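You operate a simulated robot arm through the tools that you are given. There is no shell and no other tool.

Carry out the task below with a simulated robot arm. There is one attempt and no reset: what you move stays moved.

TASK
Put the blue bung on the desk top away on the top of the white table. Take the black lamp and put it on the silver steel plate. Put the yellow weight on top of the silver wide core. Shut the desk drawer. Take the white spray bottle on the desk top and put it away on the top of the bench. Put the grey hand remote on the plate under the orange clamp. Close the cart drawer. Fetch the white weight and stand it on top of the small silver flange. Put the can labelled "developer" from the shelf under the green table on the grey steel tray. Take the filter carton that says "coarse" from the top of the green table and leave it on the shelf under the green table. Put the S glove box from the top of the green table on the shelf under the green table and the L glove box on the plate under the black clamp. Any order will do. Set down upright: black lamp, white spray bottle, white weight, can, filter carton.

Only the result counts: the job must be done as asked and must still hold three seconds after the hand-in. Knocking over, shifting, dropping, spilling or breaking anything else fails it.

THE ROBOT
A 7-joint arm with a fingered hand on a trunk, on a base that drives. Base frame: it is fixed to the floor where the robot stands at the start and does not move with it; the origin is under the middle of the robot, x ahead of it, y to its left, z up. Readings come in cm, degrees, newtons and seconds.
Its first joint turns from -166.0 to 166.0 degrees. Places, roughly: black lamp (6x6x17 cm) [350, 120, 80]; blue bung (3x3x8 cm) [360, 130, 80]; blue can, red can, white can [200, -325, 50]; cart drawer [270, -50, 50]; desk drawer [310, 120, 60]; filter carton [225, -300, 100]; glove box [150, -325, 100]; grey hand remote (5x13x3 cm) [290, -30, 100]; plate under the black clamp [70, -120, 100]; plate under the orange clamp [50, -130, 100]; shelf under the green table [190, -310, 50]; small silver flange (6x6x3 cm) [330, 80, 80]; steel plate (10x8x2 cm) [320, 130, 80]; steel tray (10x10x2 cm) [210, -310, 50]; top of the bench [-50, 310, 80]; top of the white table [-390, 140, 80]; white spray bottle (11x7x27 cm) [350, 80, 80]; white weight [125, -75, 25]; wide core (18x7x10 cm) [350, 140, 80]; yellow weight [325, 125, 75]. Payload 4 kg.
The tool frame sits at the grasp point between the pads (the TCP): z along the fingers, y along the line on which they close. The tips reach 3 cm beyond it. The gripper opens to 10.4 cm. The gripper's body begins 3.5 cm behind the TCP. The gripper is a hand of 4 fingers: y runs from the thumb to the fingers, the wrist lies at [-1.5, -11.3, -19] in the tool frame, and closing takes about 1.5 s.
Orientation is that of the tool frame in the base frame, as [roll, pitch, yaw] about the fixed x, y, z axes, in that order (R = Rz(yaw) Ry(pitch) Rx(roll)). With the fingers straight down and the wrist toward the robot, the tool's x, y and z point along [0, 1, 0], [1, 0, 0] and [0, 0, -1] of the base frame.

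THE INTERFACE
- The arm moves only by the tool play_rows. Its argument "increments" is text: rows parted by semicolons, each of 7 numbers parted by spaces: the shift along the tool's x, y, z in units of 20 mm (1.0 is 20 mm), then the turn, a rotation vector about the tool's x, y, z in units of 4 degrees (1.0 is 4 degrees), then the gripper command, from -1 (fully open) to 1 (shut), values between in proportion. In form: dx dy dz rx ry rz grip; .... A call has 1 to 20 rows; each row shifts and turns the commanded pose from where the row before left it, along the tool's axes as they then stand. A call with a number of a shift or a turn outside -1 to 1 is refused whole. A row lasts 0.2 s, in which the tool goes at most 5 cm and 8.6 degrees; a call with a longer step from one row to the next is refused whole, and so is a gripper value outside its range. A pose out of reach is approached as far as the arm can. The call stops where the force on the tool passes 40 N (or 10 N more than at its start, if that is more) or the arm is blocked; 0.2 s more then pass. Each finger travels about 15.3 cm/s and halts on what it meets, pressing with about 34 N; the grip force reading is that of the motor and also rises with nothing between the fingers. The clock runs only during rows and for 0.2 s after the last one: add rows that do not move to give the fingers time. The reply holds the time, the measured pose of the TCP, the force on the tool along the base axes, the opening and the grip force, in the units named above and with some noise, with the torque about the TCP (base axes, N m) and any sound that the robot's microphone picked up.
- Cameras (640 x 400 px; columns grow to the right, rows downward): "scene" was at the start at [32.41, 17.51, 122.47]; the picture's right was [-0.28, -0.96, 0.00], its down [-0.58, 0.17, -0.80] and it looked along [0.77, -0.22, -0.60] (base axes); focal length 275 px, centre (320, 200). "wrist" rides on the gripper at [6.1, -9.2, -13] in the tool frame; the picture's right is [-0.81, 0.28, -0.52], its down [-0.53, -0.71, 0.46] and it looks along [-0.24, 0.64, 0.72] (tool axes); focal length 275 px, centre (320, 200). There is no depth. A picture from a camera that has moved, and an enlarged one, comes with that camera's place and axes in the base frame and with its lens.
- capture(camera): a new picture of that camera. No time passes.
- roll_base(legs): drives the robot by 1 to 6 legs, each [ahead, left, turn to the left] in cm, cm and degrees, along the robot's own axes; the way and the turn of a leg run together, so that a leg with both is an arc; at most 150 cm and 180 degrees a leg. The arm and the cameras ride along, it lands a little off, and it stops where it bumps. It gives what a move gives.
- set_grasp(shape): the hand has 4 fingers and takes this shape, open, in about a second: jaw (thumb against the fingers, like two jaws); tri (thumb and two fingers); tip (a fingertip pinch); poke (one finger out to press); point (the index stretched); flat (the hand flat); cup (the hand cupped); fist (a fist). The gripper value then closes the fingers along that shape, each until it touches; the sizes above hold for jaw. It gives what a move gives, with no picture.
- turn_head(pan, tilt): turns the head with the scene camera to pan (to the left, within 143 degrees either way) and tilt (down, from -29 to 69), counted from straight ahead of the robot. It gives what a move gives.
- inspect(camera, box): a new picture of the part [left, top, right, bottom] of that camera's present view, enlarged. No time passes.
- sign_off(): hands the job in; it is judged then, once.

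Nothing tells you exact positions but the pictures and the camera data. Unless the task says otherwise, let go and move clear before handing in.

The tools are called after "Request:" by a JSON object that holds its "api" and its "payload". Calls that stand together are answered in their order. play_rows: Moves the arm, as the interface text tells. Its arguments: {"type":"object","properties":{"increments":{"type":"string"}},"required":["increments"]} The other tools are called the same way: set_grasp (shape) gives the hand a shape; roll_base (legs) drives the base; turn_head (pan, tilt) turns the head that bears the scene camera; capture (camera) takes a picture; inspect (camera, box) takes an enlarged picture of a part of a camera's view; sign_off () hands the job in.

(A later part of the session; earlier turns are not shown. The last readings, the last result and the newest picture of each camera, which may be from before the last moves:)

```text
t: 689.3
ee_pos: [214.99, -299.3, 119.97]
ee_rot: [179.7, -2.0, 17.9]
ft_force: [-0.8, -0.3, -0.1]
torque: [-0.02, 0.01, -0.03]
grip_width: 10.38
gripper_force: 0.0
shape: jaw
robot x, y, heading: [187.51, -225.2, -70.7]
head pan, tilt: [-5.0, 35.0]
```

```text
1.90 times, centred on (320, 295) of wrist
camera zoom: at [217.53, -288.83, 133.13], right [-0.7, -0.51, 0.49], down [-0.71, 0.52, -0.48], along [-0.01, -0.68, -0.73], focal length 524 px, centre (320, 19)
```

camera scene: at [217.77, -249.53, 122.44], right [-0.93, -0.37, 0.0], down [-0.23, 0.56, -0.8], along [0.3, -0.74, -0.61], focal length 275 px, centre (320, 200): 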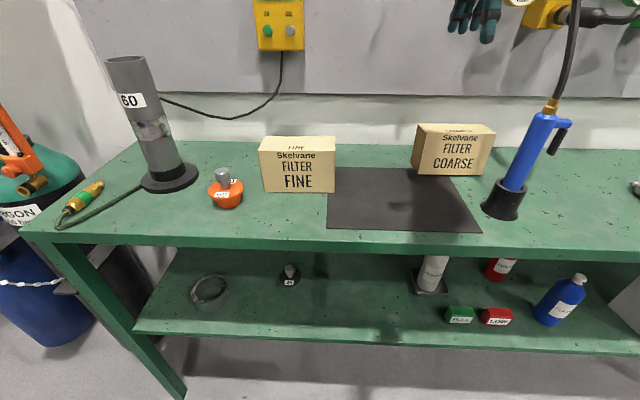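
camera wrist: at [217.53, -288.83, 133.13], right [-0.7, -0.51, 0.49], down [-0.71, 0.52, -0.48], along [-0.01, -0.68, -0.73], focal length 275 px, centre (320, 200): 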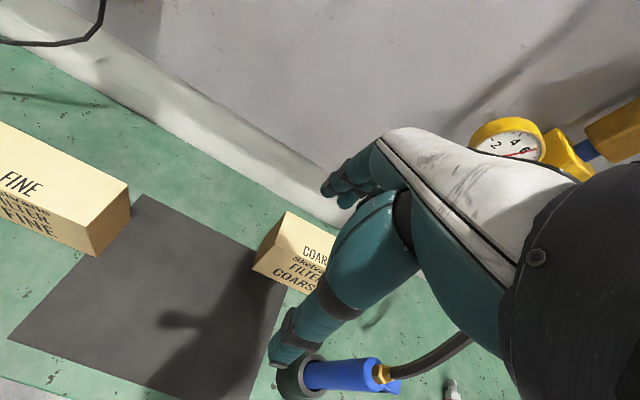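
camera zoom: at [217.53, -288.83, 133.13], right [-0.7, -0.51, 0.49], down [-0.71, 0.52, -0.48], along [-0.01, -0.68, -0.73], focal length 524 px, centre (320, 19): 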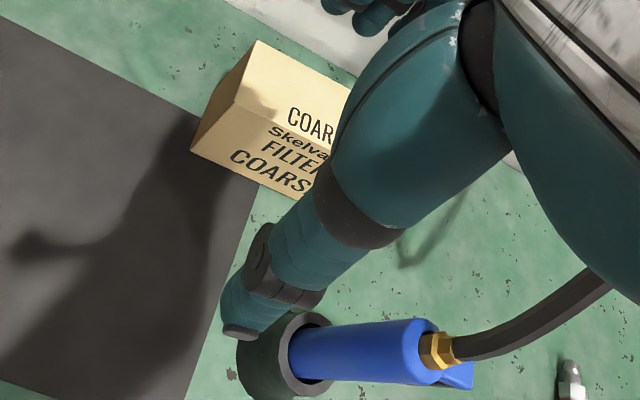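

The carton: top centre ≈(211.3,-315.8), ~14×5.5×10 cm, near the wall, torch stand right in front of its right half. I lean the hand to the right (wrist left) and move above it with a reduced opening.

Request:
{"api": "play_rows", "payload": {"increments": "0 0 0 0 -1 0 -0.8; 0 0 0 0 -1 0 -0.7; 0 0 0 0 -1 0 -0.6; 0 0 0 0 -1 0 -0.6; 0 0 0 0 -1 0 -0.6; 0 0 0 0 -1 0 -0.6; 0 0 0 0 -0.5 0 -0.6; -0.29 0.9 0.2 0 0 0 -0.6; -0.29 0.9 0.2 0 0 0 -0.6; -0.29 0.9 0.2 0 0 0 -0.6; -0.29 0.9 0.2 0 0 0 -0.6; -0.29 0.9 0.2 0 0 0 -0.6; -0.29 0.9 0.2 0 0 0 -0.6; -0.29 0.9 0.2 0 0 0 -0.6; -0.29 0.95 0.2 0 0 0 -0.6; 0 0 0 0 0 0 -0.6"}}

Request:
{"api": "capture", "payload": {"camera": "wrist"}}

Request:
{"api": "inspect", "payload": {"camera": "scene", "box": [380, 0, 620, 240]}}

```text
t: 690.1
ee_pos: [211.52, -300.29, 122.36]
ee_rot: [179.3, 0.6, 17.1]
ft_force: [0.5, 0.3, 0.6]
torque: [0.02, 0.04, 0.0]
grip_width: 8.35
gripper_force: 0.1
shape: jaw
robot x, y, heading: [187.48, -225.6, -70.4]
head pan, tilt: [-5.0, 35.0]
stopped in row 4: the arm was blocked; the commanded pose is now the measured one
```

```text
taken
camera wrist: at [214.77, -289.55, 135.18], right [-0.69, -0.49, 0.53], down [-0.72, 0.52, -0.46], along [-0.05, -0.7, -0.71], focal length 275 px, centre (320, 200)
```

wrist: 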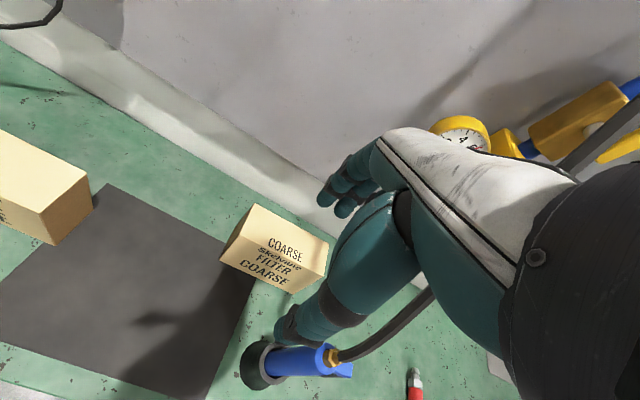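

```text
1.67 times, centred on (500, 120) of scene
camera zoom: at [217.8, -249.32, 122.0], right [-0.92, -0.38, 0.0], down [-0.25, 0.6, -0.76], along [0.29, -0.71, -0.64], focal length 459 px, centre (20, 333)
```

zoom: 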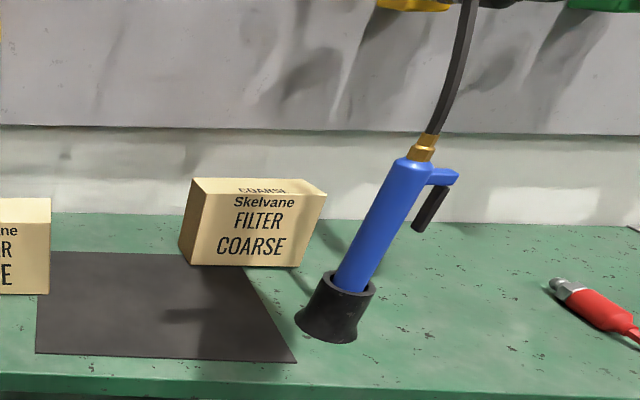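

The arm bumped into my own head unit because it was too folded. I back the base a little and extend the arm to free it.

Request:
{"api": "roll_base", "payload": {"legs": [[-12, 0, 0]]}}

Request:
{"api": "play_rows", "payload": {"increments": "0 0.9 0 0 0 0 -0.6; 0 0.9 0 0 0 0 -0.6; 0 0.9 0 0 0 0 -0.6; 0 0.9 0 0 0 0 -0.6; 0 0.9 0 0 0 0 -0.6; 0 0.9 0 0 0 0 -0.6; 0 0 0 0 0 0 -0.6"}}

Request:
{"api": "turn_head", "payload": {"pan": 0, "tilt": 35}}

Request:
{"api": "capture", "payload": {"camera": "scene"}}

Request:
{"api": "capture", "payload": {"camera": "wrist"}}

```text
t: 691.4
ee_pos: [207.41, -289.06, 122.51]
ee_rot: [179.1, 0.6, 16.9]
ft_force: [0.1, 0.8, 0.3]
torque: [0.04, 0.03, 0.02]
grip_width: 8.35
gripper_force: 0.0
shape: jaw
robot x, y, heading: [183.83, -214.21, -70.6]
head pan, tilt: [-5.0, 35.0]
```

```text
t: 693.0
ee_pos: [210.67, -299.38, 122.53]
ee_rot: [179.2, 0.6, 17.0]
ft_force: [0.2, 0.7, 0.2]
torque: [0.01, 0.0, 0.03]
grip_width: 8.34
gripper_force: 0.1
shape: jaw
robot x, y, heading: [183.35, -214.07, -70.4]
head pan, tilt: [-5.0, 35.0]
```

```text
t: 693.6
ee_pos: [210.68, -299.39, 122.6]
ee_rot: [179.2, 0.6, 17.0]
ft_force: [-0.3, -0.4, -0.2]
torque: [-0.04, -0.03, 0.0]
grip_width: 8.3
gripper_force: 0.0
shape: jaw
robot x, y, heading: [183.67, -214.08, -70.7]
head pan, tilt: [0.0, 35.0]
```

```text
taken
camera scene: at [213.47, -238.55, 122.78], right [-0.94, -0.33, 0.0], down [-0.19, 0.54, -0.82], along [0.27, -0.77, -0.57], focal length 275 px, centre (320, 200)
```

scene: 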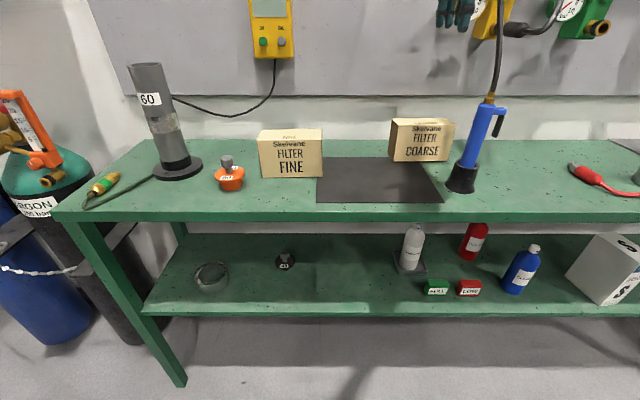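

```text
taken
camera wrist: at [213.93, -288.59, 135.33], right [-0.69, -0.49, 0.53], down [-0.72, 0.52, -0.46], along [-0.05, -0.7, -0.71], focal length 275 px, centre (320, 200)
```

wrist: 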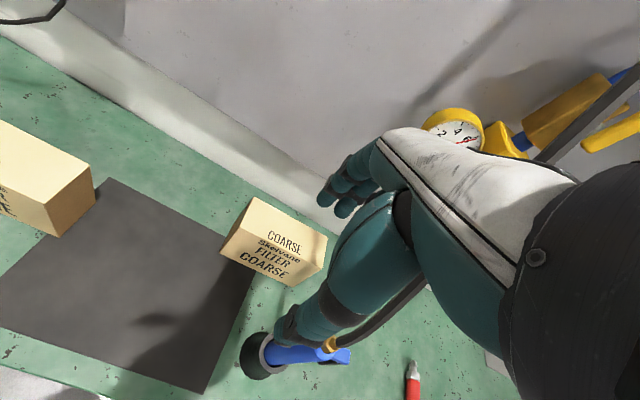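

Request:
{"api": "play_rows", "payload": {"increments": "0 0 0 0 -1 0 -0.6; 0 0 0 0 -1 0 -0.6; 0 0 0 0 -1 0 -0.6; 0 0 0 0 -1 0 -0.6; 0 0 0 0 -1 0 -0.6; 0 0 0 0 -1 0 -0.6; 0 0 0 0 0 0 -0.6"}}

Request:
{"api": "capture", "payload": {"camera": "wrist"}}

Request:
{"api": "capture", "payload": {"camera": "scene"}}

```text
t: 695.2
ee_pos: [210.59, -299.43, 122.71]
ee_rot: [179.1, 24.6, 16.6]
ft_force: [0.8, -0.3, 0.7]
torque: [0.0, -0.02, 0.01]
grip_width: 8.33
gripper_force: 0.1
shape: jaw
robot x, y, heading: [183.69, -214.2, -70.6]
head pan, tilt: [0.0, 35.0]
```

```text
taken
camera wrist: at [218.4, -287.32, 131.71], right [-0.42, -0.4, 0.81], down [-0.85, 0.48, -0.2], along [-0.31, -0.78, -0.55], focal length 275 px, centre (320, 200)
```

wrist: 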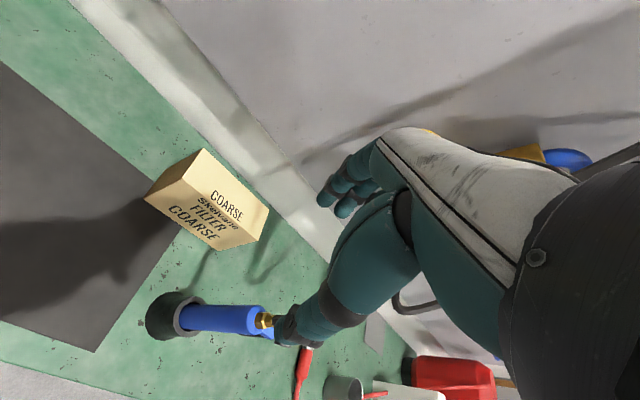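

```text
taken
camera scene: at [213.47, -238.54, 122.78], right [-0.94, -0.33, 0.0], down [-0.19, 0.54, -0.82], along [0.27, -0.77, -0.57], focal length 275 px, centre (320, 200)
```

scene: 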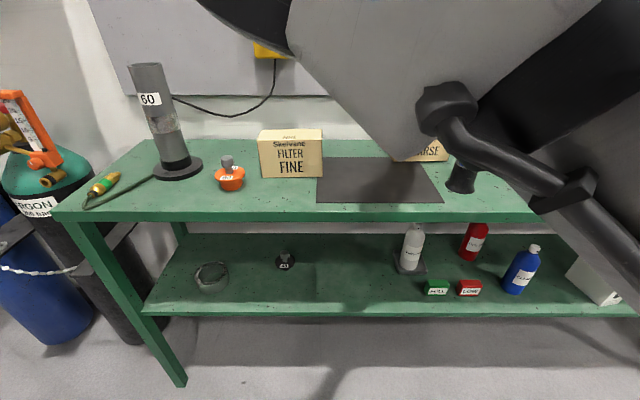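

Request:
{"api": "play_rows", "payload": {"increments": "-0.208 0.883 0.095 0 0 0 -0.6; -0.208 0.883 0.095 0 0 0 -0.6; -0.208 0.883 0.095 0 0 0 -0.6; -0.208 0.883 0.095 0 0 0 -0.6; -0.208 0.883 0.095 0 0 0 -0.6; -0.208 0.883 0.095 0 0 0 -0.6; -0.208 0.883 0.095 0 0 0 -0.6; 0 0 0 0 0 0 -0.6"}}

Request:
{"api": "capture", "payload": {"camera": "wrist"}}

Request:
{"api": "turn_head", "payload": {"pan": -30, "tilt": 35}}

Request:
{"api": "capture", "payload": {"camera": "scene"}}

```text
t: 697.0
ee_pos: [210.95, -312.06, 122.77]
ee_rot: [179.1, 24.5, 16.6]
ft_force: [-0.2, 0.1, 0.5]
torque: [0.01, -0.01, -0.01]
grip_width: 8.32
gripper_force: 0.1
shape: jaw
robot x, y, heading: [183.08, -214.47, -70.7]
head pan, tilt: [0.0, 35.0]
```

```text
taken
camera wrist: at [218.78, -300.1, 131.87], right [-0.42, -0.4, 0.81], down [-0.85, 0.48, -0.2], along [-0.31, -0.78, -0.55], focal length 275 px, centre (320, 200)
```

wrist: 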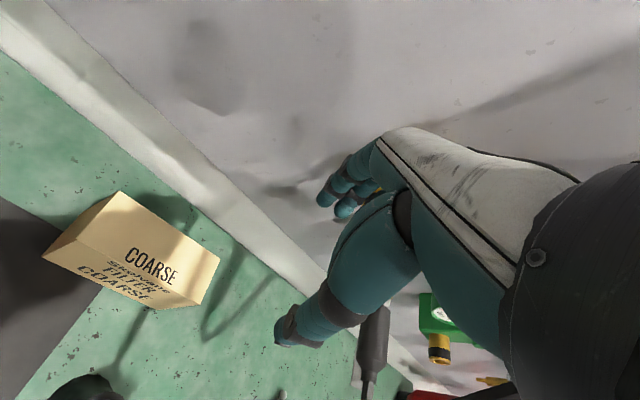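

```text
t: 698.0
ee_pos: [210.99, -312.28, 122.8]
ee_rot: [179.1, 24.6, 16.6]
ft_force: [-0.3, -0.9, -0.4]
torque: [-0.02, 0.0, 0.02]
grip_width: 8.34
gripper_force: 0.1
shape: jaw
robot x, y, heading: [183.7, -214.1, -70.7]
head pan, tilt: [-30.0, 35.0]
```

```text
taken
camera scene: at [208.93, -238.9, 122.78], right [-0.98, 0.18, 0.0], down [0.1, 0.56, -0.82], along [-0.15, -0.81, -0.57], focal length 275 px, centre (320, 200)
```

scene: 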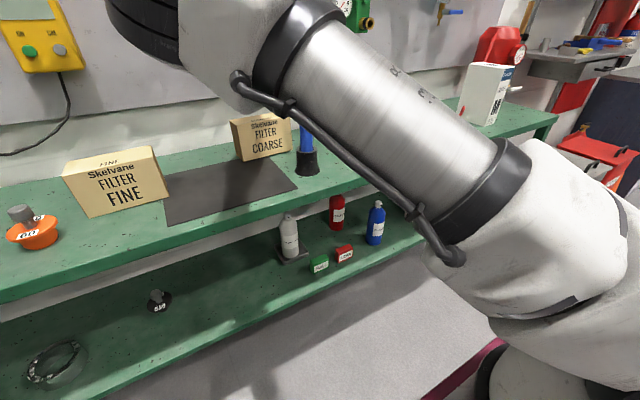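

Request:
{"api": "play_rows", "payload": {"increments": "-0.13 0.77 0.06 0 0 0 -0.6; -0.13 0.77 0.06 0 0 0 -0.6; 0.451 0 0.985 0 0 0 -0.6; 0.451 0 0.985 0 0 0 -0.6; 0.451 0 0.985 0 0 0 -0.6; 0.451 0 0.985 0 0 0 -0.6; 0.451 0 0.985 0 0 0 -0.6; 0.451 0 0.985 0 0 0 -0.6; 0.451 0 0.985 0 0 0 -0.6; 0 0 0 0 0 0 -0.6"}}

Request:
{"api": "capture", "payload": {"camera": "wrist"}}

Request:
{"api": "capture", "payload": {"camera": "scene"}}

```text
t: 700.2
ee_pos: [211.61, -315.61, 107.6]
ee_rot: [179.2, 24.6, 16.5]
ft_force: [0.1, 0.0, 0.9]
torque: [-0.01, 0.03, 0.0]
grip_width: 8.34
gripper_force: 0.0
shape: jaw
robot x, y, heading: [183.43, -214.31, -70.5]
head pan, tilt: [-30.0, 35.0]
```

```text
taken
camera wrist: at [219.42, -303.5, 116.7], right [-0.42, -0.4, 0.81], down [-0.85, 0.48, -0.2], along [-0.31, -0.78, -0.55], focal length 275 px, centre (320, 200)
```

wrist: 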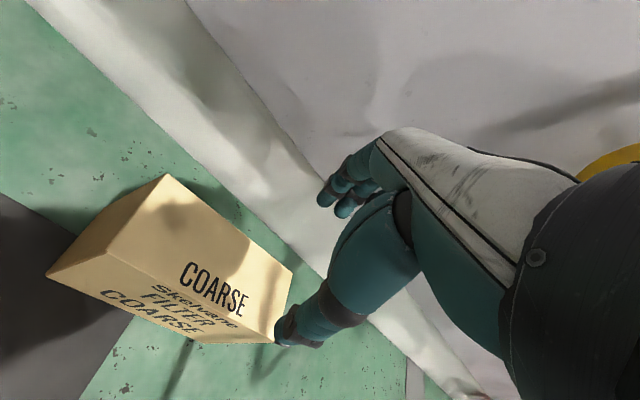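

```text
taken
camera scene: at [208.93, -238.9, 122.78], right [-0.98, 0.18, 0.0], down [0.11, 0.56, -0.82], along [-0.15, -0.81, -0.57], focal length 275 px, centre (320, 200)
```

scene: 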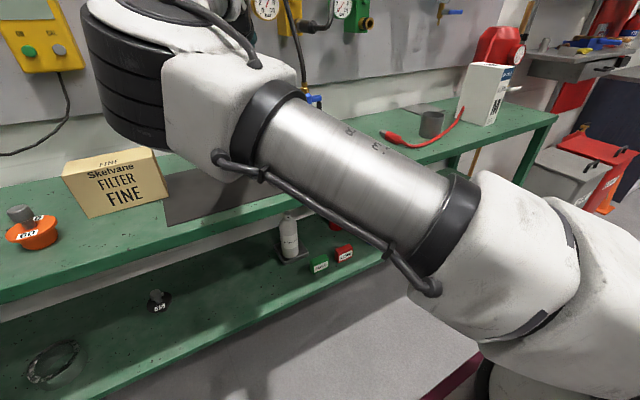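

Request:
{"api": "play_rows", "payload": {"increments": "0.45 -0.1 0.98 0 0 0 -0.6; 0.45 -0.1 0.98 0 0 0 -0.6; 0.45 -0.1 0.98 0 0 0 -0.6; 0.45 0 0.98 0 0 0 -0.6; 0 0 0 0 0 0 -0.6"}}

Request:
{"api": "capture", "payload": {"camera": "wrist"}}

Request:
{"api": "capture", "payload": {"camera": "scene"}}

```text
t: 701.4
ee_pos: [211.46, -315.13, 99.05]
ee_rot: [179.1, 24.5, 16.6]
ft_force: [-0.1, 0.0, 0.0]
torque: [0.03, 0.01, 0.01]
grip_width: 8.35
gripper_force: 0.0
shape: jaw
robot x, y, heading: [183.42, -213.93, -70.6]
head pan, tilt: [-30.0, 35.0]
```

```text
taken
camera wrist: at [219.21, -302.98, 108.02], right [-0.42, -0.4, 0.81], down [-0.85, 0.48, -0.2], along [-0.31, -0.78, -0.55], focal length 275 px, centre (320, 200)
```

wrist: 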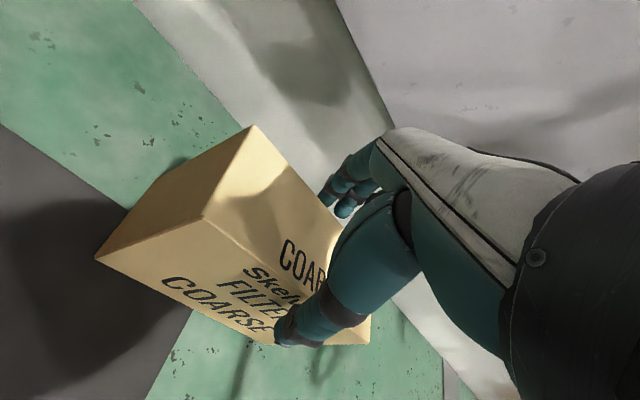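

```text
taken
camera scene: at [208.93, -238.9, 122.78], right [-0.98, 0.18, 0.0], down [0.11, 0.56, -0.82], along [-0.15, -0.81, -0.57], focal length 275 px, centre (320, 200)
```

scene: 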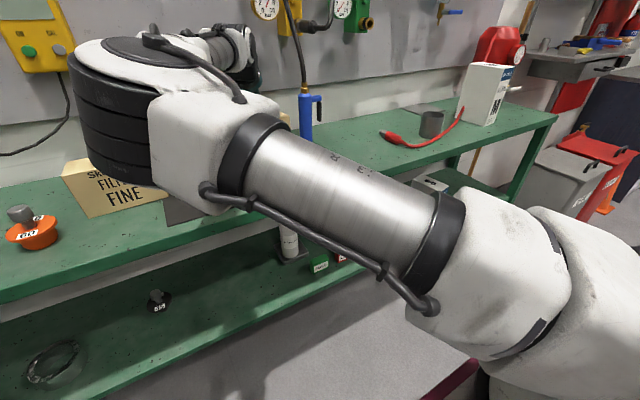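

Request:
{"api": "play_rows", "payload": {"increments": "0.25 0 0.54 0 0 0 -0.6; 0.25 0 0.54 0 0 0 -0.6; 0 0 0 0 0 0 -0.6"}}

Request:
{"api": "capture", "payload": {"camera": "wrist"}}

```text
t: 702.2
ee_pos: [211.33, -315.12, 96.66]
ee_rot: [179.2, 24.6, 16.7]
ft_force: [-0.5, -0.1, 0.1]
torque: [0.03, -0.02, 0.0]
grip_width: 8.35
gripper_force: 0.0
shape: jaw
robot x, y, heading: [183.57, -214.28, -70.6]
head pan, tilt: [-30.0, 35.0]
```

```text
taken
camera wrist: at [219.18, -303.02, 105.71], right [-0.42, -0.4, 0.81], down [-0.85, 0.48, -0.2], along [-0.31, -0.78, -0.55], focal length 275 px, centre (320, 200)
```

wrist: 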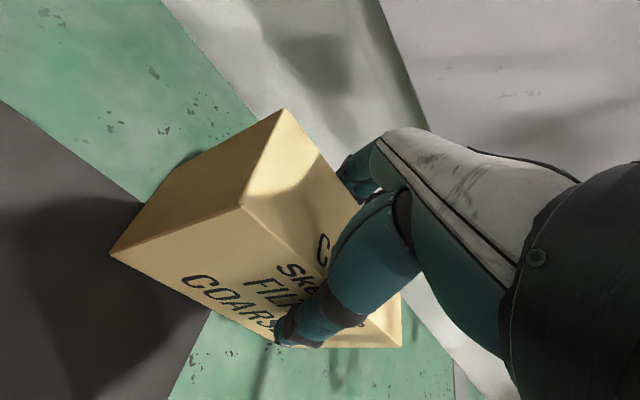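

The carton is between thumb and fingers. Close and lift.

Request:
{"api": "play_rows", "payload": {"increments": "0 0 0 0 0 0 -0.2; 0 0 0 0 0 0 0.2; 0 0 0 0 0 0 0.6; 0 0 0 0 0 0 1; 0 0 0 0 0 0 1; 0 0 0 0 0 0 1; 0 0 0 0 0 0 1; 0 0 0 0 0 0 1; 0 0 0 0 0 0 1"}}

Request:
{"api": "capture", "payload": {"camera": "wrist"}}

```text
t: 704.2
ee_pos: [211.4, -315.2, 96.71]
ee_rot: [179.2, 24.6, 16.7]
ft_force: [-0.2, 0.7, -0.2]
torque: [0.09, -0.01, 0.03]
grip_width: 5.99
gripper_force: 34.3
shape: jaw
robot x, y, heading: [183.32, -214.43, -70.8]
head pan, tilt: [-30.0, 35.0]
```

```text
taken
camera wrist: at [219.18, -303.03, 105.73], right [-0.42, -0.4, 0.81], down [-0.85, 0.48, -0.2], along [-0.31, -0.78, -0.55], focal length 275 px, centre (320, 200)
```

wrist: 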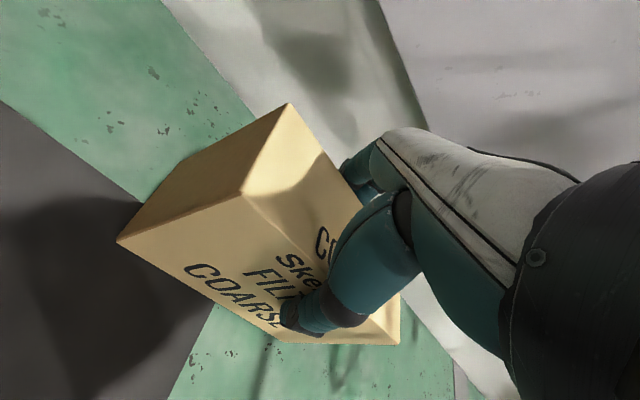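

Request:
{"api": "play_rows", "payload": {"increments": "-0.208 0 -0.455 0 0 0 1; -0.416 0 -0.909 0 0 0 1; -0.416 0 -0.909 0 0 0 1; -0.416 0 -0.909 0 0 0 1; -0.416 0 -0.909 0 0 0 1; -0.416 0 -0.909 0 0 0 1; -0.416 0 -0.909 0 0 0 1; 0.909 0 -0.416 0 0 0 1; 0.909 0 -0.416 0 0 0 1; 0.909 0 -0.416 0 0 0 1; 0.909 0 -0.416 0 0 0 1; 0.909 0 -0.416 0 0 0 1; 0 0 0 0 0 0 1"}}

Request:
{"api": "capture", "payload": {"camera": "wrist"}}

Request:
{"api": "capture", "payload": {"camera": "scene"}}

```text
t: 707.0
ee_pos: [220.96, -312.09, 109.64]
ee_rot: [179.1, 24.6, 16.7]
ft_force: [0.0, 0.0, -2.9]
torque: [-0.03, 0.02, 0.02]
grip_width: 5.98
gripper_force: 34.4
shape: jaw
robot x, y, heading: [183.33, -213.84, -70.8]
head pan, tilt: [-30.0, 35.0]
```

```text
taken
camera wrist: at [228.84, -299.97, 118.73], right [-0.42, -0.4, 0.81], down [-0.85, 0.48, -0.2], along [-0.31, -0.78, -0.55], focal length 275 px, centre (320, 200)
```

wrist: 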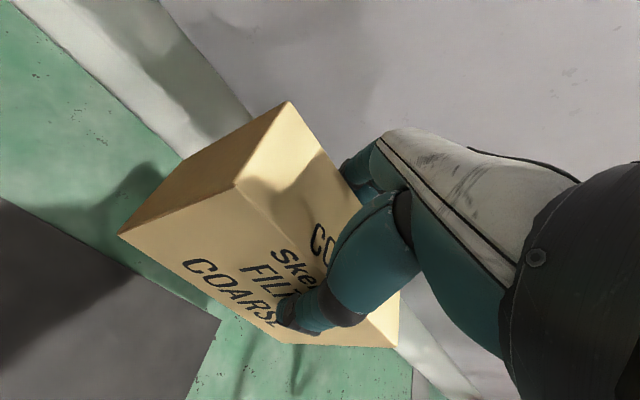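

```text
taken
camera scene: at [208.93, -238.91, 122.78], right [-0.98, 0.18, 0.0], down [0.11, 0.56, -0.82], along [-0.15, -0.81, -0.57], focal length 275 px, centre (320, 200)
```

scene: 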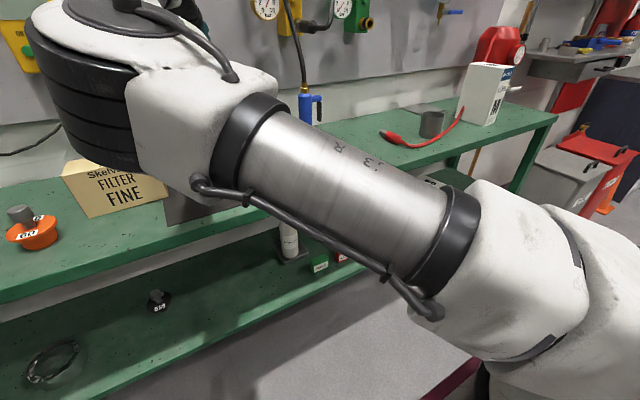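

Request:
{"api": "roll_base", "payload": {"legs": [[-42, 0, 0]]}}

Request:
{"api": "capture", "payload": {"camera": "scene"}}

Request:
{"api": "capture", "payload": {"camera": "wrist"}}

```text
t: 709.6
ee_pos: [207.16, -272.21, 109.84]
ee_rot: [179.0, 24.6, 16.7]
ft_force: [0.6, 0.6, -2.8]
torque: [-0.03, 0.03, -0.02]
grip_width: 5.99
gripper_force: 33.7
shape: jaw
robot x, y, heading: [169.26, -174.18, -70.1]
head pan, tilt: [-30.0, 35.0]
```

```text
taken
camera scene: at [194.87, -198.98, 122.78], right [-0.98, 0.18, 0.0], down [0.1, 0.56, -0.82], along [-0.15, -0.81, -0.57], focal length 275 px, centre (320, 200)
```

scene: 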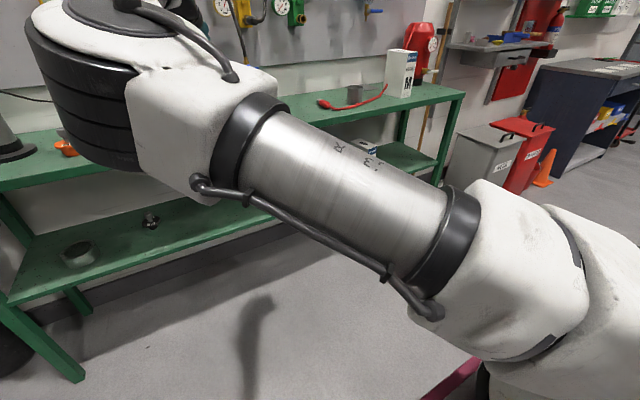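

```text
taken
camera wrist: at [214.91, -260.0, 118.74], right [-0.42, -0.41, 0.81], down [-0.85, 0.48, -0.2], along [-0.31, -0.78, -0.55], focal length 275 px, centre (320, 200)
```

wrist: 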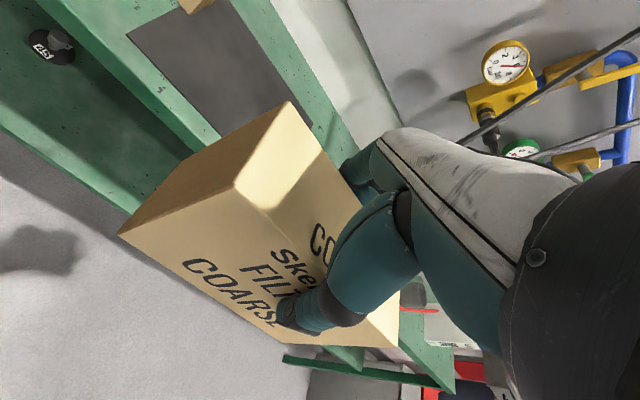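

Request:
{"api": "roll_base", "payload": {"legs": [[0, -34, -0.9]]}}

Request:
{"api": "play_rows", "payload": {"increments": "-0.416 0 -0.909 -0.416 0 -0.909 1; 0 0 0 -0.416 0 -0.909 1; 0 0 0 -0.416 0 -0.909 1; 0 0 0 -0.416 0 -0.909 1; 0 0 0 -0.416 0 -0.909 1; 0 0 0 -0.416 0 -0.909 1; 0 0 0 -0.416 0 -0.909 1; 0 0 0 -0.416 0 -0.909 1; 0 0 0 -0.416 0 -0.909 1; 0 0 0 -0.416 0 -0.909 1; 0 0 0 -0.416 0 -0.909 1; 0 0 0 -0.416 0 -0.909 1; 0 0 0 -0.416 0 -0.909 1; 0 0 0 -0.416 0 -0.909 1; 0 0 0 -0.416 0 -0.909 1; 0 0 0 -0.416 0 -0.909 1; 0 0 0 -0.416 0 -0.909 1; 0 0 0 -0.416 0 -0.909 1; 0 0 0 -0.416 0 -0.909 1; 0 0 0 -0.416 0 -0.909 1"}}

Request:
{"api": "play_rows", "payload": {"increments": "0 0 0 -0.416 0 -0.909 1; 0 0 0 -0.416 0 -0.909 1; 0 0 0 -0.416 0 -0.909 1; 0 0 0 0 0 0 1"}}

Request:
{"api": "turn_head", "payload": {"pan": 0, "tilt": 35}}

Request:
{"api": "capture", "payload": {"camera": "scene"}}

Request:
{"api": "capture", "payload": {"camera": "wrist"}}

```text
t: 711.8
ee_pos: [172.85, -284.01, 109.66]
ee_rot: [179.1, 24.6, 15.6]
ft_force: [0.5, 0.2, -3.2]
torque: [-0.02, 0.03, -0.02]
grip_width: 6.0
gripper_force: 34.1
shape: jaw
robot x, y, heading: [137.52, -185.07, -71.4]
head pan, tilt: [-30.0, 35.0]
```

```text
t: 716.0
ee_pos: [172.9, -283.84, 111.59]
ee_rot: [179.9, 25.3, 96.0]
ft_force: [0.1, 0.5, -3.0]
torque: [0.01, 0.0, 0.01]
grip_width: 5.97
gripper_force: 34.3
shape: jaw
robot x, y, heading: [137.21, -185.58, -71.7]
head pan, tilt: [-30.0, 35.0]
```

```text
t: 717.0
ee_pos: [172.92, -283.93, 111.64]
ee_rot: [-179.9, 25.4, 108.2]
ft_force: [-0.4, 0.1, -2.6]
torque: [0.0, -0.03, -0.02]
grip_width: 5.97
gripper_force: 34.3
shape: jaw
robot x, y, heading: [137.12, -185.56, -71.6]
head pan, tilt: [-30.0, 35.0]
```

```text
t: 718.0
ee_pos: [172.89, -283.89, 111.6]
ee_rot: [-180.0, 25.3, 108.1]
ft_force: [0.6, -0.4, -2.3]
torque: [-0.01, -0.01, -0.02]
grip_width: 5.97
gripper_force: 34.2
shape: jaw
robot x, y, heading: [137.43, -185.47, -71.8]
head pan, tilt: [0.0, 35.0]
```

```text
taken
camera scene: at [166.7, -210.32, 122.78], right [-0.95, -0.31, 0.0], down [-0.18, 0.54, -0.82], along [0.26, -0.78, -0.57], focal length 275 px, centre (320, 200)
```

scene: 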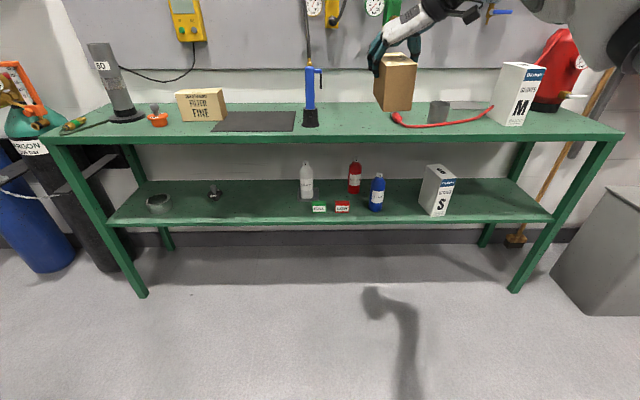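

```text
taken
camera wrist: at [160.77, -276.24, 120.72], right [0.42, -0.4, 0.81], down [-0.47, -0.86, -0.18], along [0.78, -0.31, -0.55], focal length 275 px, centre (320, 200)
```

wrist: 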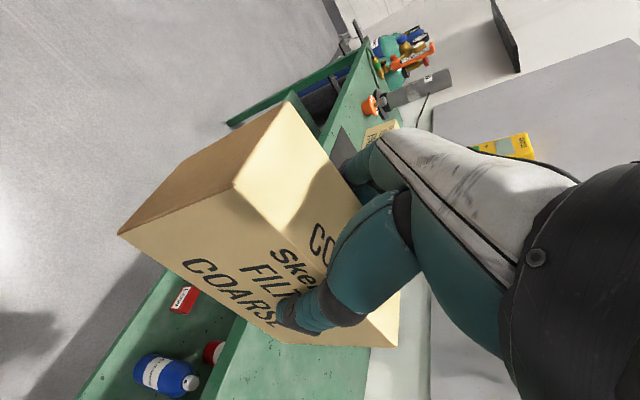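

The carton's long side now points toward the table. I set it down temporarily on the free front part of the table top to regrasp it from its end.

Request:
{"api": "roll_base", "payload": {"legs": [[22, 0, 0.7]]}}

Request:
{"api": "play_rows", "payload": {"increments": "0.427 0 0.904 0 0 0 1; 0.427 0 0.904 0 0 0 1; 0.427 0 0.904 0 0 0 1; 0.427 0 0.904 0 0 0 1; 0.427 0 0.904 0 0 0 1; 0.427 0 0.904 0 0 0 1; 0.2 0 0.45 0 0 0 1; 0 0 0 0 0 0 1"}}

Request:
{"api": "capture", "payload": {"camera": "scene"}}

Request:
{"api": "capture", "payload": {"camera": "wrist"}}

```text
t: 719.7
ee_pos: [181.67, -304.19, 111.7]
ee_rot: [-179.9, 25.3, 109.0]
ft_force: [1.2, -0.6, -2.4]
torque: [0.0, 0.0, -0.01]
grip_width: 5.98
gripper_force: 33.4
shape: jaw
robot x, y, heading: [144.55, -206.37, -70.7]
head pan, tilt: [0.0, 35.0]
```

```text
t: 721.5
ee_pos: [181.61, -304.17, 98.62]
ee_rot: [-179.9, 25.3, 108.9]
ft_force: [0.2, -0.1, -2.2]
torque: [-0.03, 0.0, 0.05]
grip_width: 6.0
gripper_force: 34.4
shape: jaw
robot x, y, heading: [144.55, -205.95, -70.8]
head pan, tilt: [0.0, 35.0]
```

```text
taken
camera scene: at [174.25, -230.66, 122.78], right [-0.94, -0.33, 0.0], down [-0.19, 0.54, -0.82], along [0.27, -0.77, -0.57], focal length 275 px, centre (320, 200)
```

scene: 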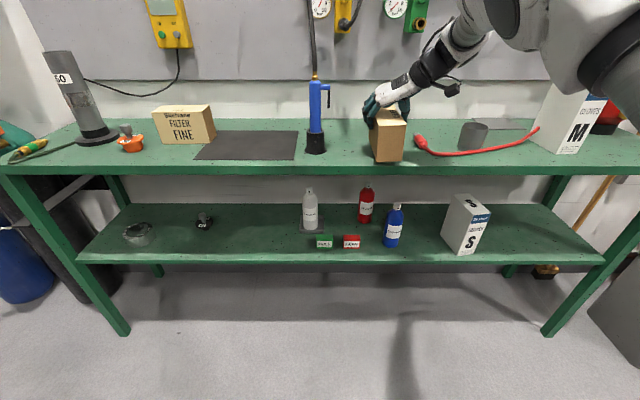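

```text
taken
camera wrist: at [169.44, -296.7, 107.69], right [0.43, -0.39, 0.81], down [-0.46, -0.87, -0.18], along [0.78, -0.29, -0.55], focal length 275 px, centre (320, 200)
```

wrist: 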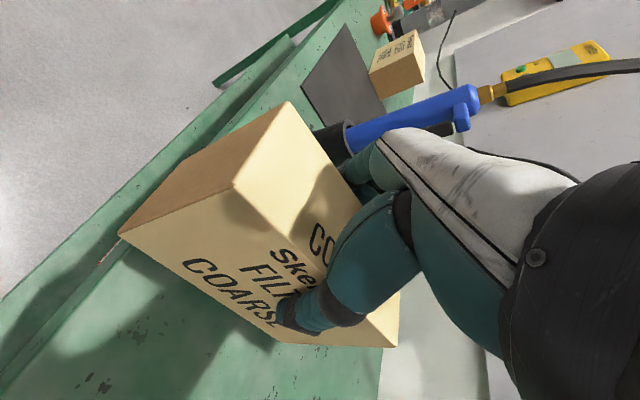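

Request:
{"api": "play_rows", "payload": {"increments": "0.21 0 0.45 0 0 0 1; 0.1 0 0.2 0 0 0 1; 0.07 0 0.14 0 0 0 1; 0.07 0 0.14 0 0 0 1; 0 0 0 0 0 0 1"}}

Request:
{"api": "inspect", "payload": {"camera": "scene", "box": [330, 70, 480, 190]}}

```text
t: 722.7
ee_pos: [181.63, -304.12, 96.55]
ee_rot: [-179.9, 25.4, 109.0]
ft_force: [-0.1, 0.5, 0.0]
torque: [0.02, -0.06, 0.03]
grip_width: 5.98
gripper_force: 33.7
shape: jaw
robot x, y, heading: [144.68, -206.43, -70.3]
head pan, tilt: [0.0, 35.0]
```

```text
3.33 times, centred on (405, 130) of scene
camera zoom: at [174.24, -230.65, 122.78], right [-0.94, -0.33, 0.0], down [-0.19, 0.54, -0.82], along [0.27, -0.77, -0.57], focal length 917 px, centre (37, 433)
```

zoom: 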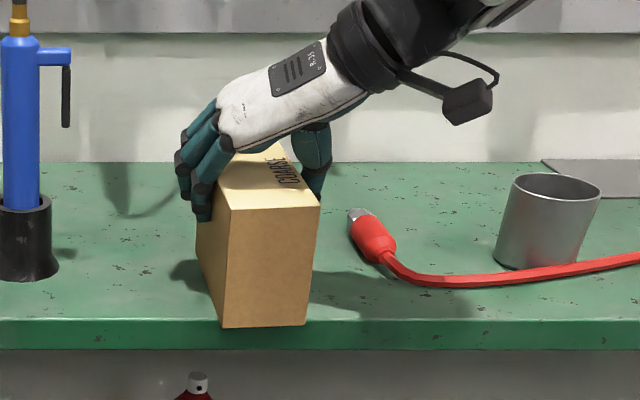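

Contact. Release the carton here (its near end is flush with the table's front edge).

Request:
{"api": "play_rows", "payload": {"increments": "0.03 0 0.06 0 0 0 1; 0 0 0 0 0 0 0.6; 0 0 0 0 0 0 0.3; 0 0 0 0 0 0 0; 0 0 0 0 0 0 -0.3; 0 0 0 0 0 0 -0.6; 0 0 0 0 0 0 -0.8; 0 0 0 0 0 0 -0.8"}}

Request:
{"api": "play_rows", "payload": {"increments": "-0.21 0 -0.45 0 0 0 -0.8; -0.427 0 -0.904 0 0 0 -0.8; -0.427 0 -0.904 0 0 0 -0.8; -0.427 0 -0.904 0 0 0 -0.8; -0.427 0 -0.904 0 0 0 -0.8; -0.427 0 -0.904 0 0 0 -0.8; -0.427 0 -0.904 0 0 0 -1; -0.427 0 -0.904 0 0 0 -1; -0.427 0 -0.904 0 0 0 -1; 0 0 0 0 0 0 -1"}}

Request:
{"api": "capture", "payload": {"camera": "scene"}}

Request:
{"api": "inspect", "payload": {"camera": "scene", "box": [330, 70, 480, 190]}}

```text
t: 724.5
ee_pos: [181.69, -304.15, 96.28]
ee_rot: [-179.9, 25.3, 109.1]
ft_force: [-0.3, 0.2, -0.8]
torque: [0.0, -0.04, -0.02]
grip_width: 9.36
gripper_force: 0.0
shape: jaw
robot x, y, heading: [144.31, -205.98, -70.8]
head pan, tilt: [0.0, 35.0]
```

```text
t: 726.7
ee_pos: [181.61, -304.13, 113.41]
ee_rot: [180.0, 25.4, 108.8]
ft_force: [-0.7, -0.4, -0.5]
torque: [0.01, 0.01, 0.01]
grip_width: 10.35
gripper_force: 0.2
shape: jaw
robot x, y, heading: [144.61, -206.56, -70.8]
head pan, tilt: [0.0, 35.0]
```

```text
taken
camera scene: at [174.24, -230.65, 122.78], right [-0.94, -0.33, 0.0], down [-0.19, 0.54, -0.82], along [0.27, -0.77, -0.57], focal length 275 px, centre (320, 200)
```

scene: 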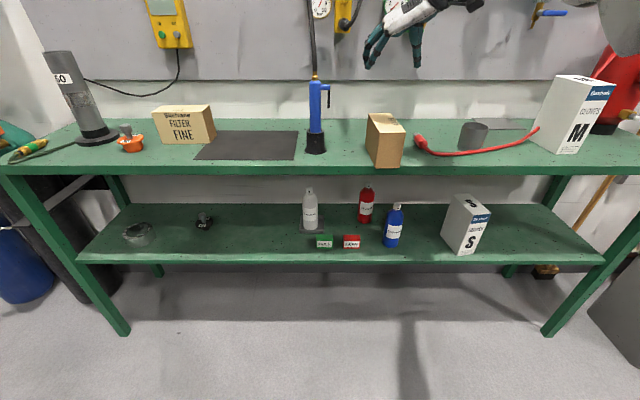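

```text
3.33 times, centred on (405, 130) of scene
camera zoom: at [174.24, -230.65, 122.78], right [-0.94, -0.33, 0.0], down [-0.19, 0.54, -0.82], along [0.27, -0.77, -0.57], focal length 917 px, centre (37, 433)
```

zoom: 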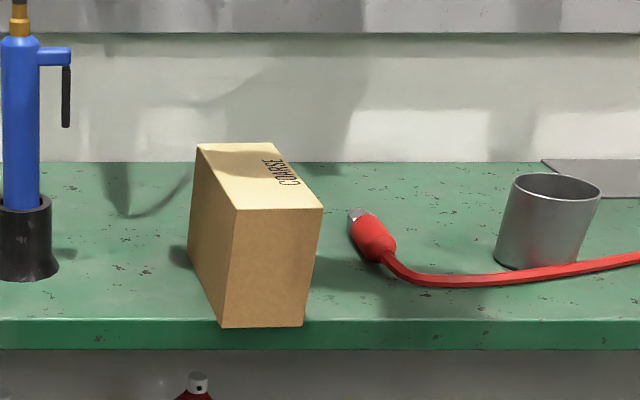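

The carton stands safely at the front edge. I pull the hand back, rotate it to near-horizontal, and come in at the carton's near end.

Request:
{"api": "play_rows", "payload": {"increments": "0.903 0 -0.429 0 0 0 -1; 0.903 0 -0.429 0 0 0 -1; 0.903 0 -0.429 0 0 0 -1; 0.903 0 -0.429 0 0 0 -1; 0.903 0 -0.429 0 0 0 -1; 0.903 0 -0.429 0 0 0 -1; 0.903 0 -0.429 0 0 0 -1; 0.903 0 -0.429 0 0 0 -1; 0.903 0 -0.429 0 0 0 -1; 0 0 0 0 -1 0 -1; 0 0 0 0 -1 0 -1; 0 0 0 0 -1 0 -1; 0 0 0 0 -1 0 -1; 0 0 0 0 -1 0 -1; 0 0 0 0 -1 0 -1; 0 0 0 0 -1 0 -1; 0 0 0 0 -1 0 -1; 0 0 0 0 -1 0 -1; 0 0 0 0 -1 0 -1; 0 0 0 0 -1 0 -1"}}

Request:
{"api": "play_rows", "payload": {"increments": "0 0 0 -0.68 0 -0.25 -1; 0.89 -0.024 0 0 0 0 -1; 0.89 -0.024 0 0 0 0 -1; 0.89 -0.024 0 0 0 0 -1; 0.89 -0.024 0 0 0 0 -1; 0.89 -0.024 0 0 0 0 -1; 0.89 -0.024 0 0 0 0 -1; 0.89 -0.024 0 0 0 0 -1; 0 0 0 0 0 0 -1"}}

Request:
{"api": "capture", "payload": {"camera": "scene"}}

Request:
{"api": "capture", "payload": {"camera": "wrist"}}

```text
t: 730.9
ee_pos: [175.83, -287.2, 113.64]
ee_rot: [179.9, 69.5, 108.8]
ft_force: [1.4, -0.5, 0.1]
torque: [0.01, -0.02, 0.0]
grip_width: 10.36
gripper_force: 0.1
shape: jaw
robot x, y, heading: [144.67, -206.3, -70.8]
head pan, tilt: [0.0, 35.0]
```

```text
t: 732.9
ee_pos: [173.88, -283.19, 101.77]
ee_rot: [-179.8, 69.4, 112.1]
ft_force: [-0.5, 0.2, -0.5]
torque: [-0.01, -0.02, -0.03]
grip_width: 10.4
gripper_force: 0.1
shape: jaw
robot x, y, heading: [144.4, -206.41, -70.6]
head pan, tilt: [0.0, 35.0]
```

```text
taken
camera scene: at [174.24, -230.65, 122.78], right [-0.94, -0.33, 0.0], down [-0.19, 0.54, -0.82], along [0.27, -0.77, -0.57], focal length 275 px, centre (320, 200)
```

scene: 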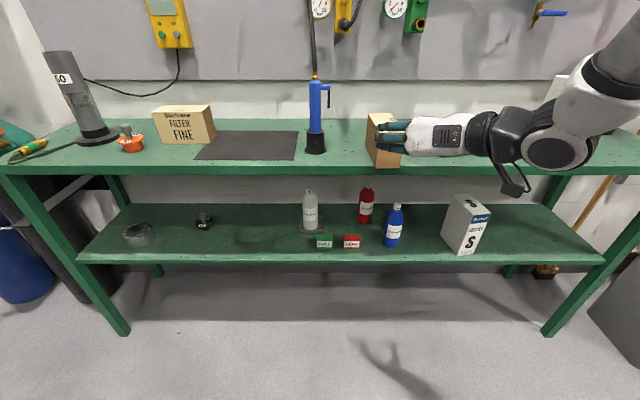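

```text
taken
camera wrist: at [160.0, -273.23, 100.5], right [0.18, 0.29, 0.94], down [-0.43, -0.84, 0.34], along [0.88, -0.47, -0.03], focal length 275 px, centre (320, 200)
```

wrist: 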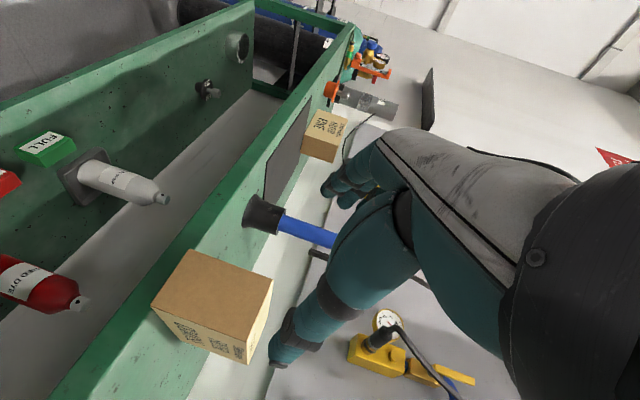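

Request:
{"api": "play_rows", "payload": {"increments": "0.14 -0.08 0.98 0 0 0 -0.9; 0.14 -0.08 0.98 0 0 0 -0.9; 0.14 -0.08 0.98 0 0 0 -0.9; 0.14 -0.08 0.98 0 0 0 -0.9; 0.14 -0.08 0.98 0 0 0 -0.9; 0.14 -0.08 0.98 0 0 0 -0.9; 0 0 0 0 0 0 -0.9"}}

Request:
{"api": "inspect", "payload": {"camera": "scene", "box": [330, 70, 530, 220]}}

Request:
{"api": "capture", "payload": {"camera": "wrist"}}

```text
t: 734.5
ee_pos: [176.8, -293.14, 96.05]
ee_rot: [-179.5, 69.3, 112.2]
ft_force: [0.4, -0.2, 0.8]
torque: [0.0, 0.0, 0.0]
grip_width: 9.88
gripper_force: 0.0
shape: jaw
robot x, y, heading: [144.37, -206.0, -70.8]
head pan, tilt: [0.0, 35.0]
```

```text
2.67 times, centred on (430, 145) of scene
camera zoom: at [174.24, -230.65, 122.78], right [-0.94, -0.33, 0.0], down [-0.19, 0.54, -0.82], along [0.27, -0.77, -0.57], focal length 734 px, centre (27, 347)
```

zoom: 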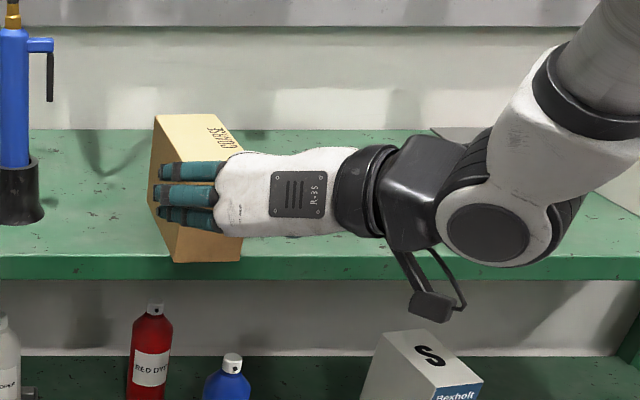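

```text
taken
camera wrist: at [162.99, -283.3, 94.89], right [0.18, 0.29, 0.94], down [-0.43, -0.84, 0.34], along [0.88, -0.47, -0.03], focal length 275 px, centre (320, 200)
```

wrist: 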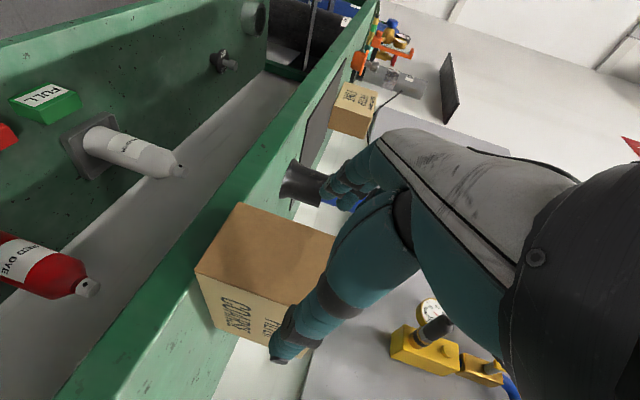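

Request:
{"api": "play_rows", "payload": {"increments": "0 0 0.9 0 0 0 -0.9; 0 0 0.9 0 0 0 -0.9; 0 0 0.9 0 0 0 -0.9; 0 0 0 0 0 0 -0.9"}}

Request:
{"api": "inspect", "payload": {"camera": "scene", "box": [330, 70, 530, 220]}}

Request:
{"api": "capture", "payload": {"camera": "wrist"}}

```text
t: 735.5
ee_pos: [178.63, -297.83, 94.09]
ee_rot: [-180.0, 69.3, 111.8]
ft_force: [-0.6, 0.4, 0.0]
torque: [-0.01, -0.01, 0.01]
grip_width: 9.91
gripper_force: 0.1
shape: jaw
robot x, y, heading: [144.59, -206.52, -70.5]
head pan, tilt: [0.0, 35.0]
```

```text
2.67 times, centred on (430, 145) of scene
camera zoom: at [174.24, -230.65, 122.78], right [-0.94, -0.33, 0.0], down [-0.19, 0.54, -0.82], along [0.27, -0.77, -0.57], focal length 734 px, centre (27, 347)
```

zoom: 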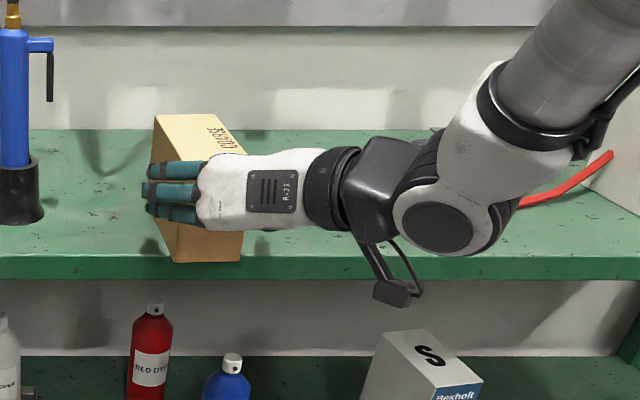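

```text
taken
camera wrist: at [164.82, -287.96, 93.0], right [0.18, 0.29, 0.94], down [-0.43, -0.84, 0.34], along [0.88, -0.47, -0.03], focal length 275 px, centre (320, 200)
```

wrist: 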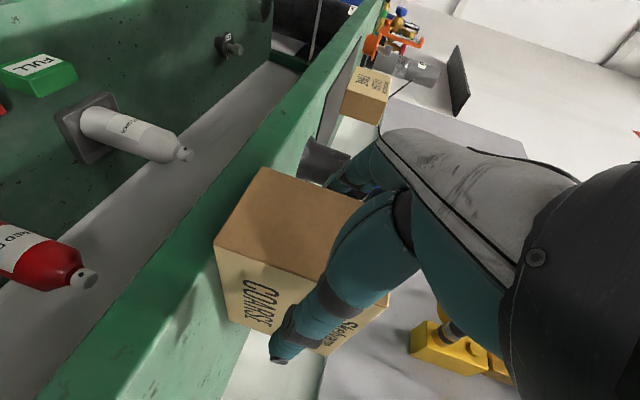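

Request:
{"api": "play_rows", "payload": {"increments": "0 0 0.8 0 0 0 -0.9; 0 0 0.6 0 0 0 -0.9; 0 0 0 0 0 0 -0.9"}}

Request:
{"api": "inspect", "payload": {"camera": "scene", "box": [330, 70, 530, 220]}}

Request:
{"api": "capture", "payload": {"camera": "wrist"}}

```text
t: 736.3
ee_pos: [179.53, -300.31, 93.28]
ee_rot: [-179.7, 69.3, 112.1]
ft_force: [-0.6, 0.9, 0.6]
torque: [-0.02, -0.03, -0.02]
grip_width: 9.95
gripper_force: 0.0
shape: jaw
robot x, y, heading: [144.51, -206.19, -70.3]
head pan, tilt: [0.0, 35.0]
```

```text
2.67 times, centred on (430, 145) of scene
camera zoom: at [174.23, -230.65, 122.79], right [-0.94, -0.33, 0.0], down [-0.19, 0.54, -0.82], along [0.27, -0.77, -0.57], focal length 734 px, centre (27, 347)
```

zoom: 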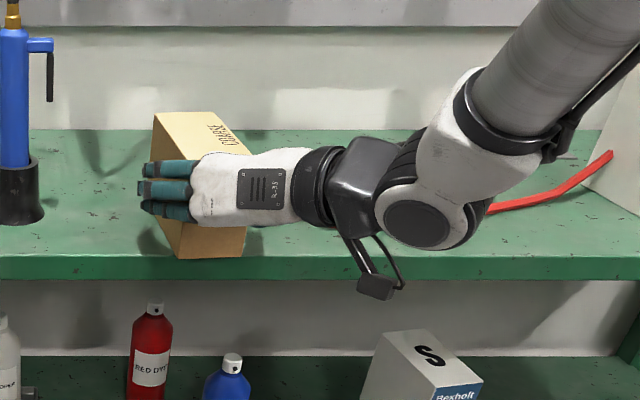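

```text
taken
camera wrist: at [165.71, -290.51, 92.06], right [0.18, 0.29, 0.94], down [-0.43, -0.84, 0.34], along [0.88, -0.47, -0.03], focal length 275 px, centre (320, 200)
```

wrist: 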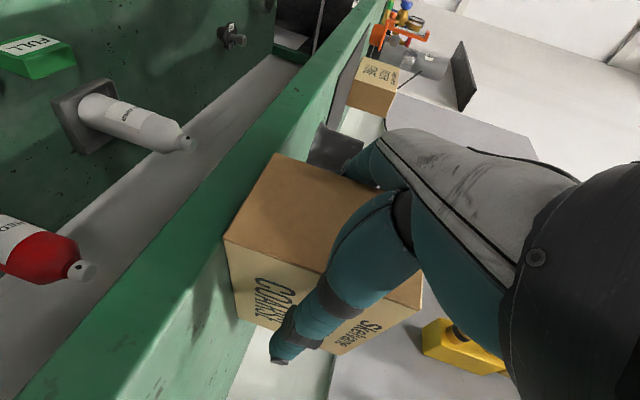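

Request:
{"api": "play_rows", "payload": {"increments": "0 0 0 0 0 0 -0.4; 0 0 0 0 0 0 0; 0 0 0 0 0 0 0.4; 0 0 0 0 0 0 1; 0 0 0 0 0 0 1; 0 0 0 0 0 0 1; 0 0 0 0 0 0 1; 0 0 0 0 0 0 1; 0 0 0 0 0 0 1"}}

Request:
{"api": "play_rows", "payload": {"increments": "-0.47 0 -0.176 0 0 0 1; -0.936 0 -0.352 0 0 0 1; -0.936 0 -0.352 0 0 0 1; 0 0 0 0 0 0 1"}}

Request:
{"api": "inspect", "payload": {"camera": "scene", "box": [330, 70, 530, 220]}}

Request:
{"api": "capture", "payload": {"camera": "wrist"}}

```text
t: 738.3
ee_pos: [179.59, -300.4, 93.2]
ee_rot: [-179.7, 69.3, 112.2]
ft_force: [0.4, 0.0, 0.2]
torque: [-0.2, -0.07, 0.16]
grip_width: 6.57
gripper_force: 33.8
shape: jaw
robot x, y, heading: [144.29, -206.2, -70.6]
head pan, tilt: [0.0, 35.0]
```

```text
t: 739.3
ee_pos: [179.63, -300.26, 98.28]
ee_rot: [-179.9, 69.3, 112.0]
ft_force: [0.2, 0.8, -3.1]
torque: [0.13, 0.05, -0.01]
grip_width: 6.33
gripper_force: 33.6
shape: jaw
robot x, y, heading: [144.5, -206.17, -70.5]
head pan, tilt: [0.0, 35.0]
```

```text
2.67 times, centred on (430, 145) of scene
camera zoom: at [174.24, -230.67, 122.78], right [-0.94, -0.33, 0.0], down [-0.19, 0.54, -0.82], along [0.27, -0.77, -0.57], focal length 734 px, centre (27, 347)
```

zoom: 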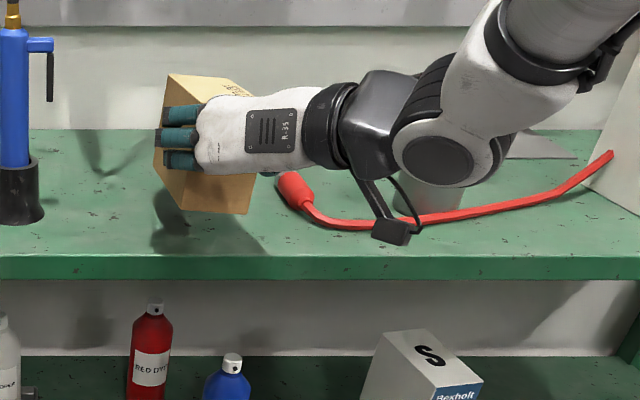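

```text
taken
camera wrist: at [165.84, -290.4, 97.03], right [0.18, 0.29, 0.94], down [-0.43, -0.84, 0.34], along [0.88, -0.47, -0.03], focal length 275 px, centre (320, 200)
```

wrist: 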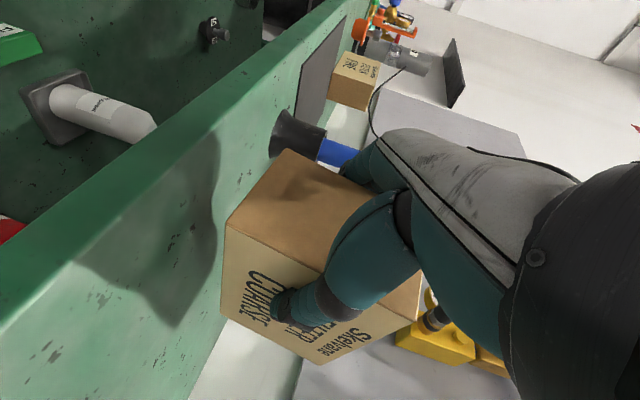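

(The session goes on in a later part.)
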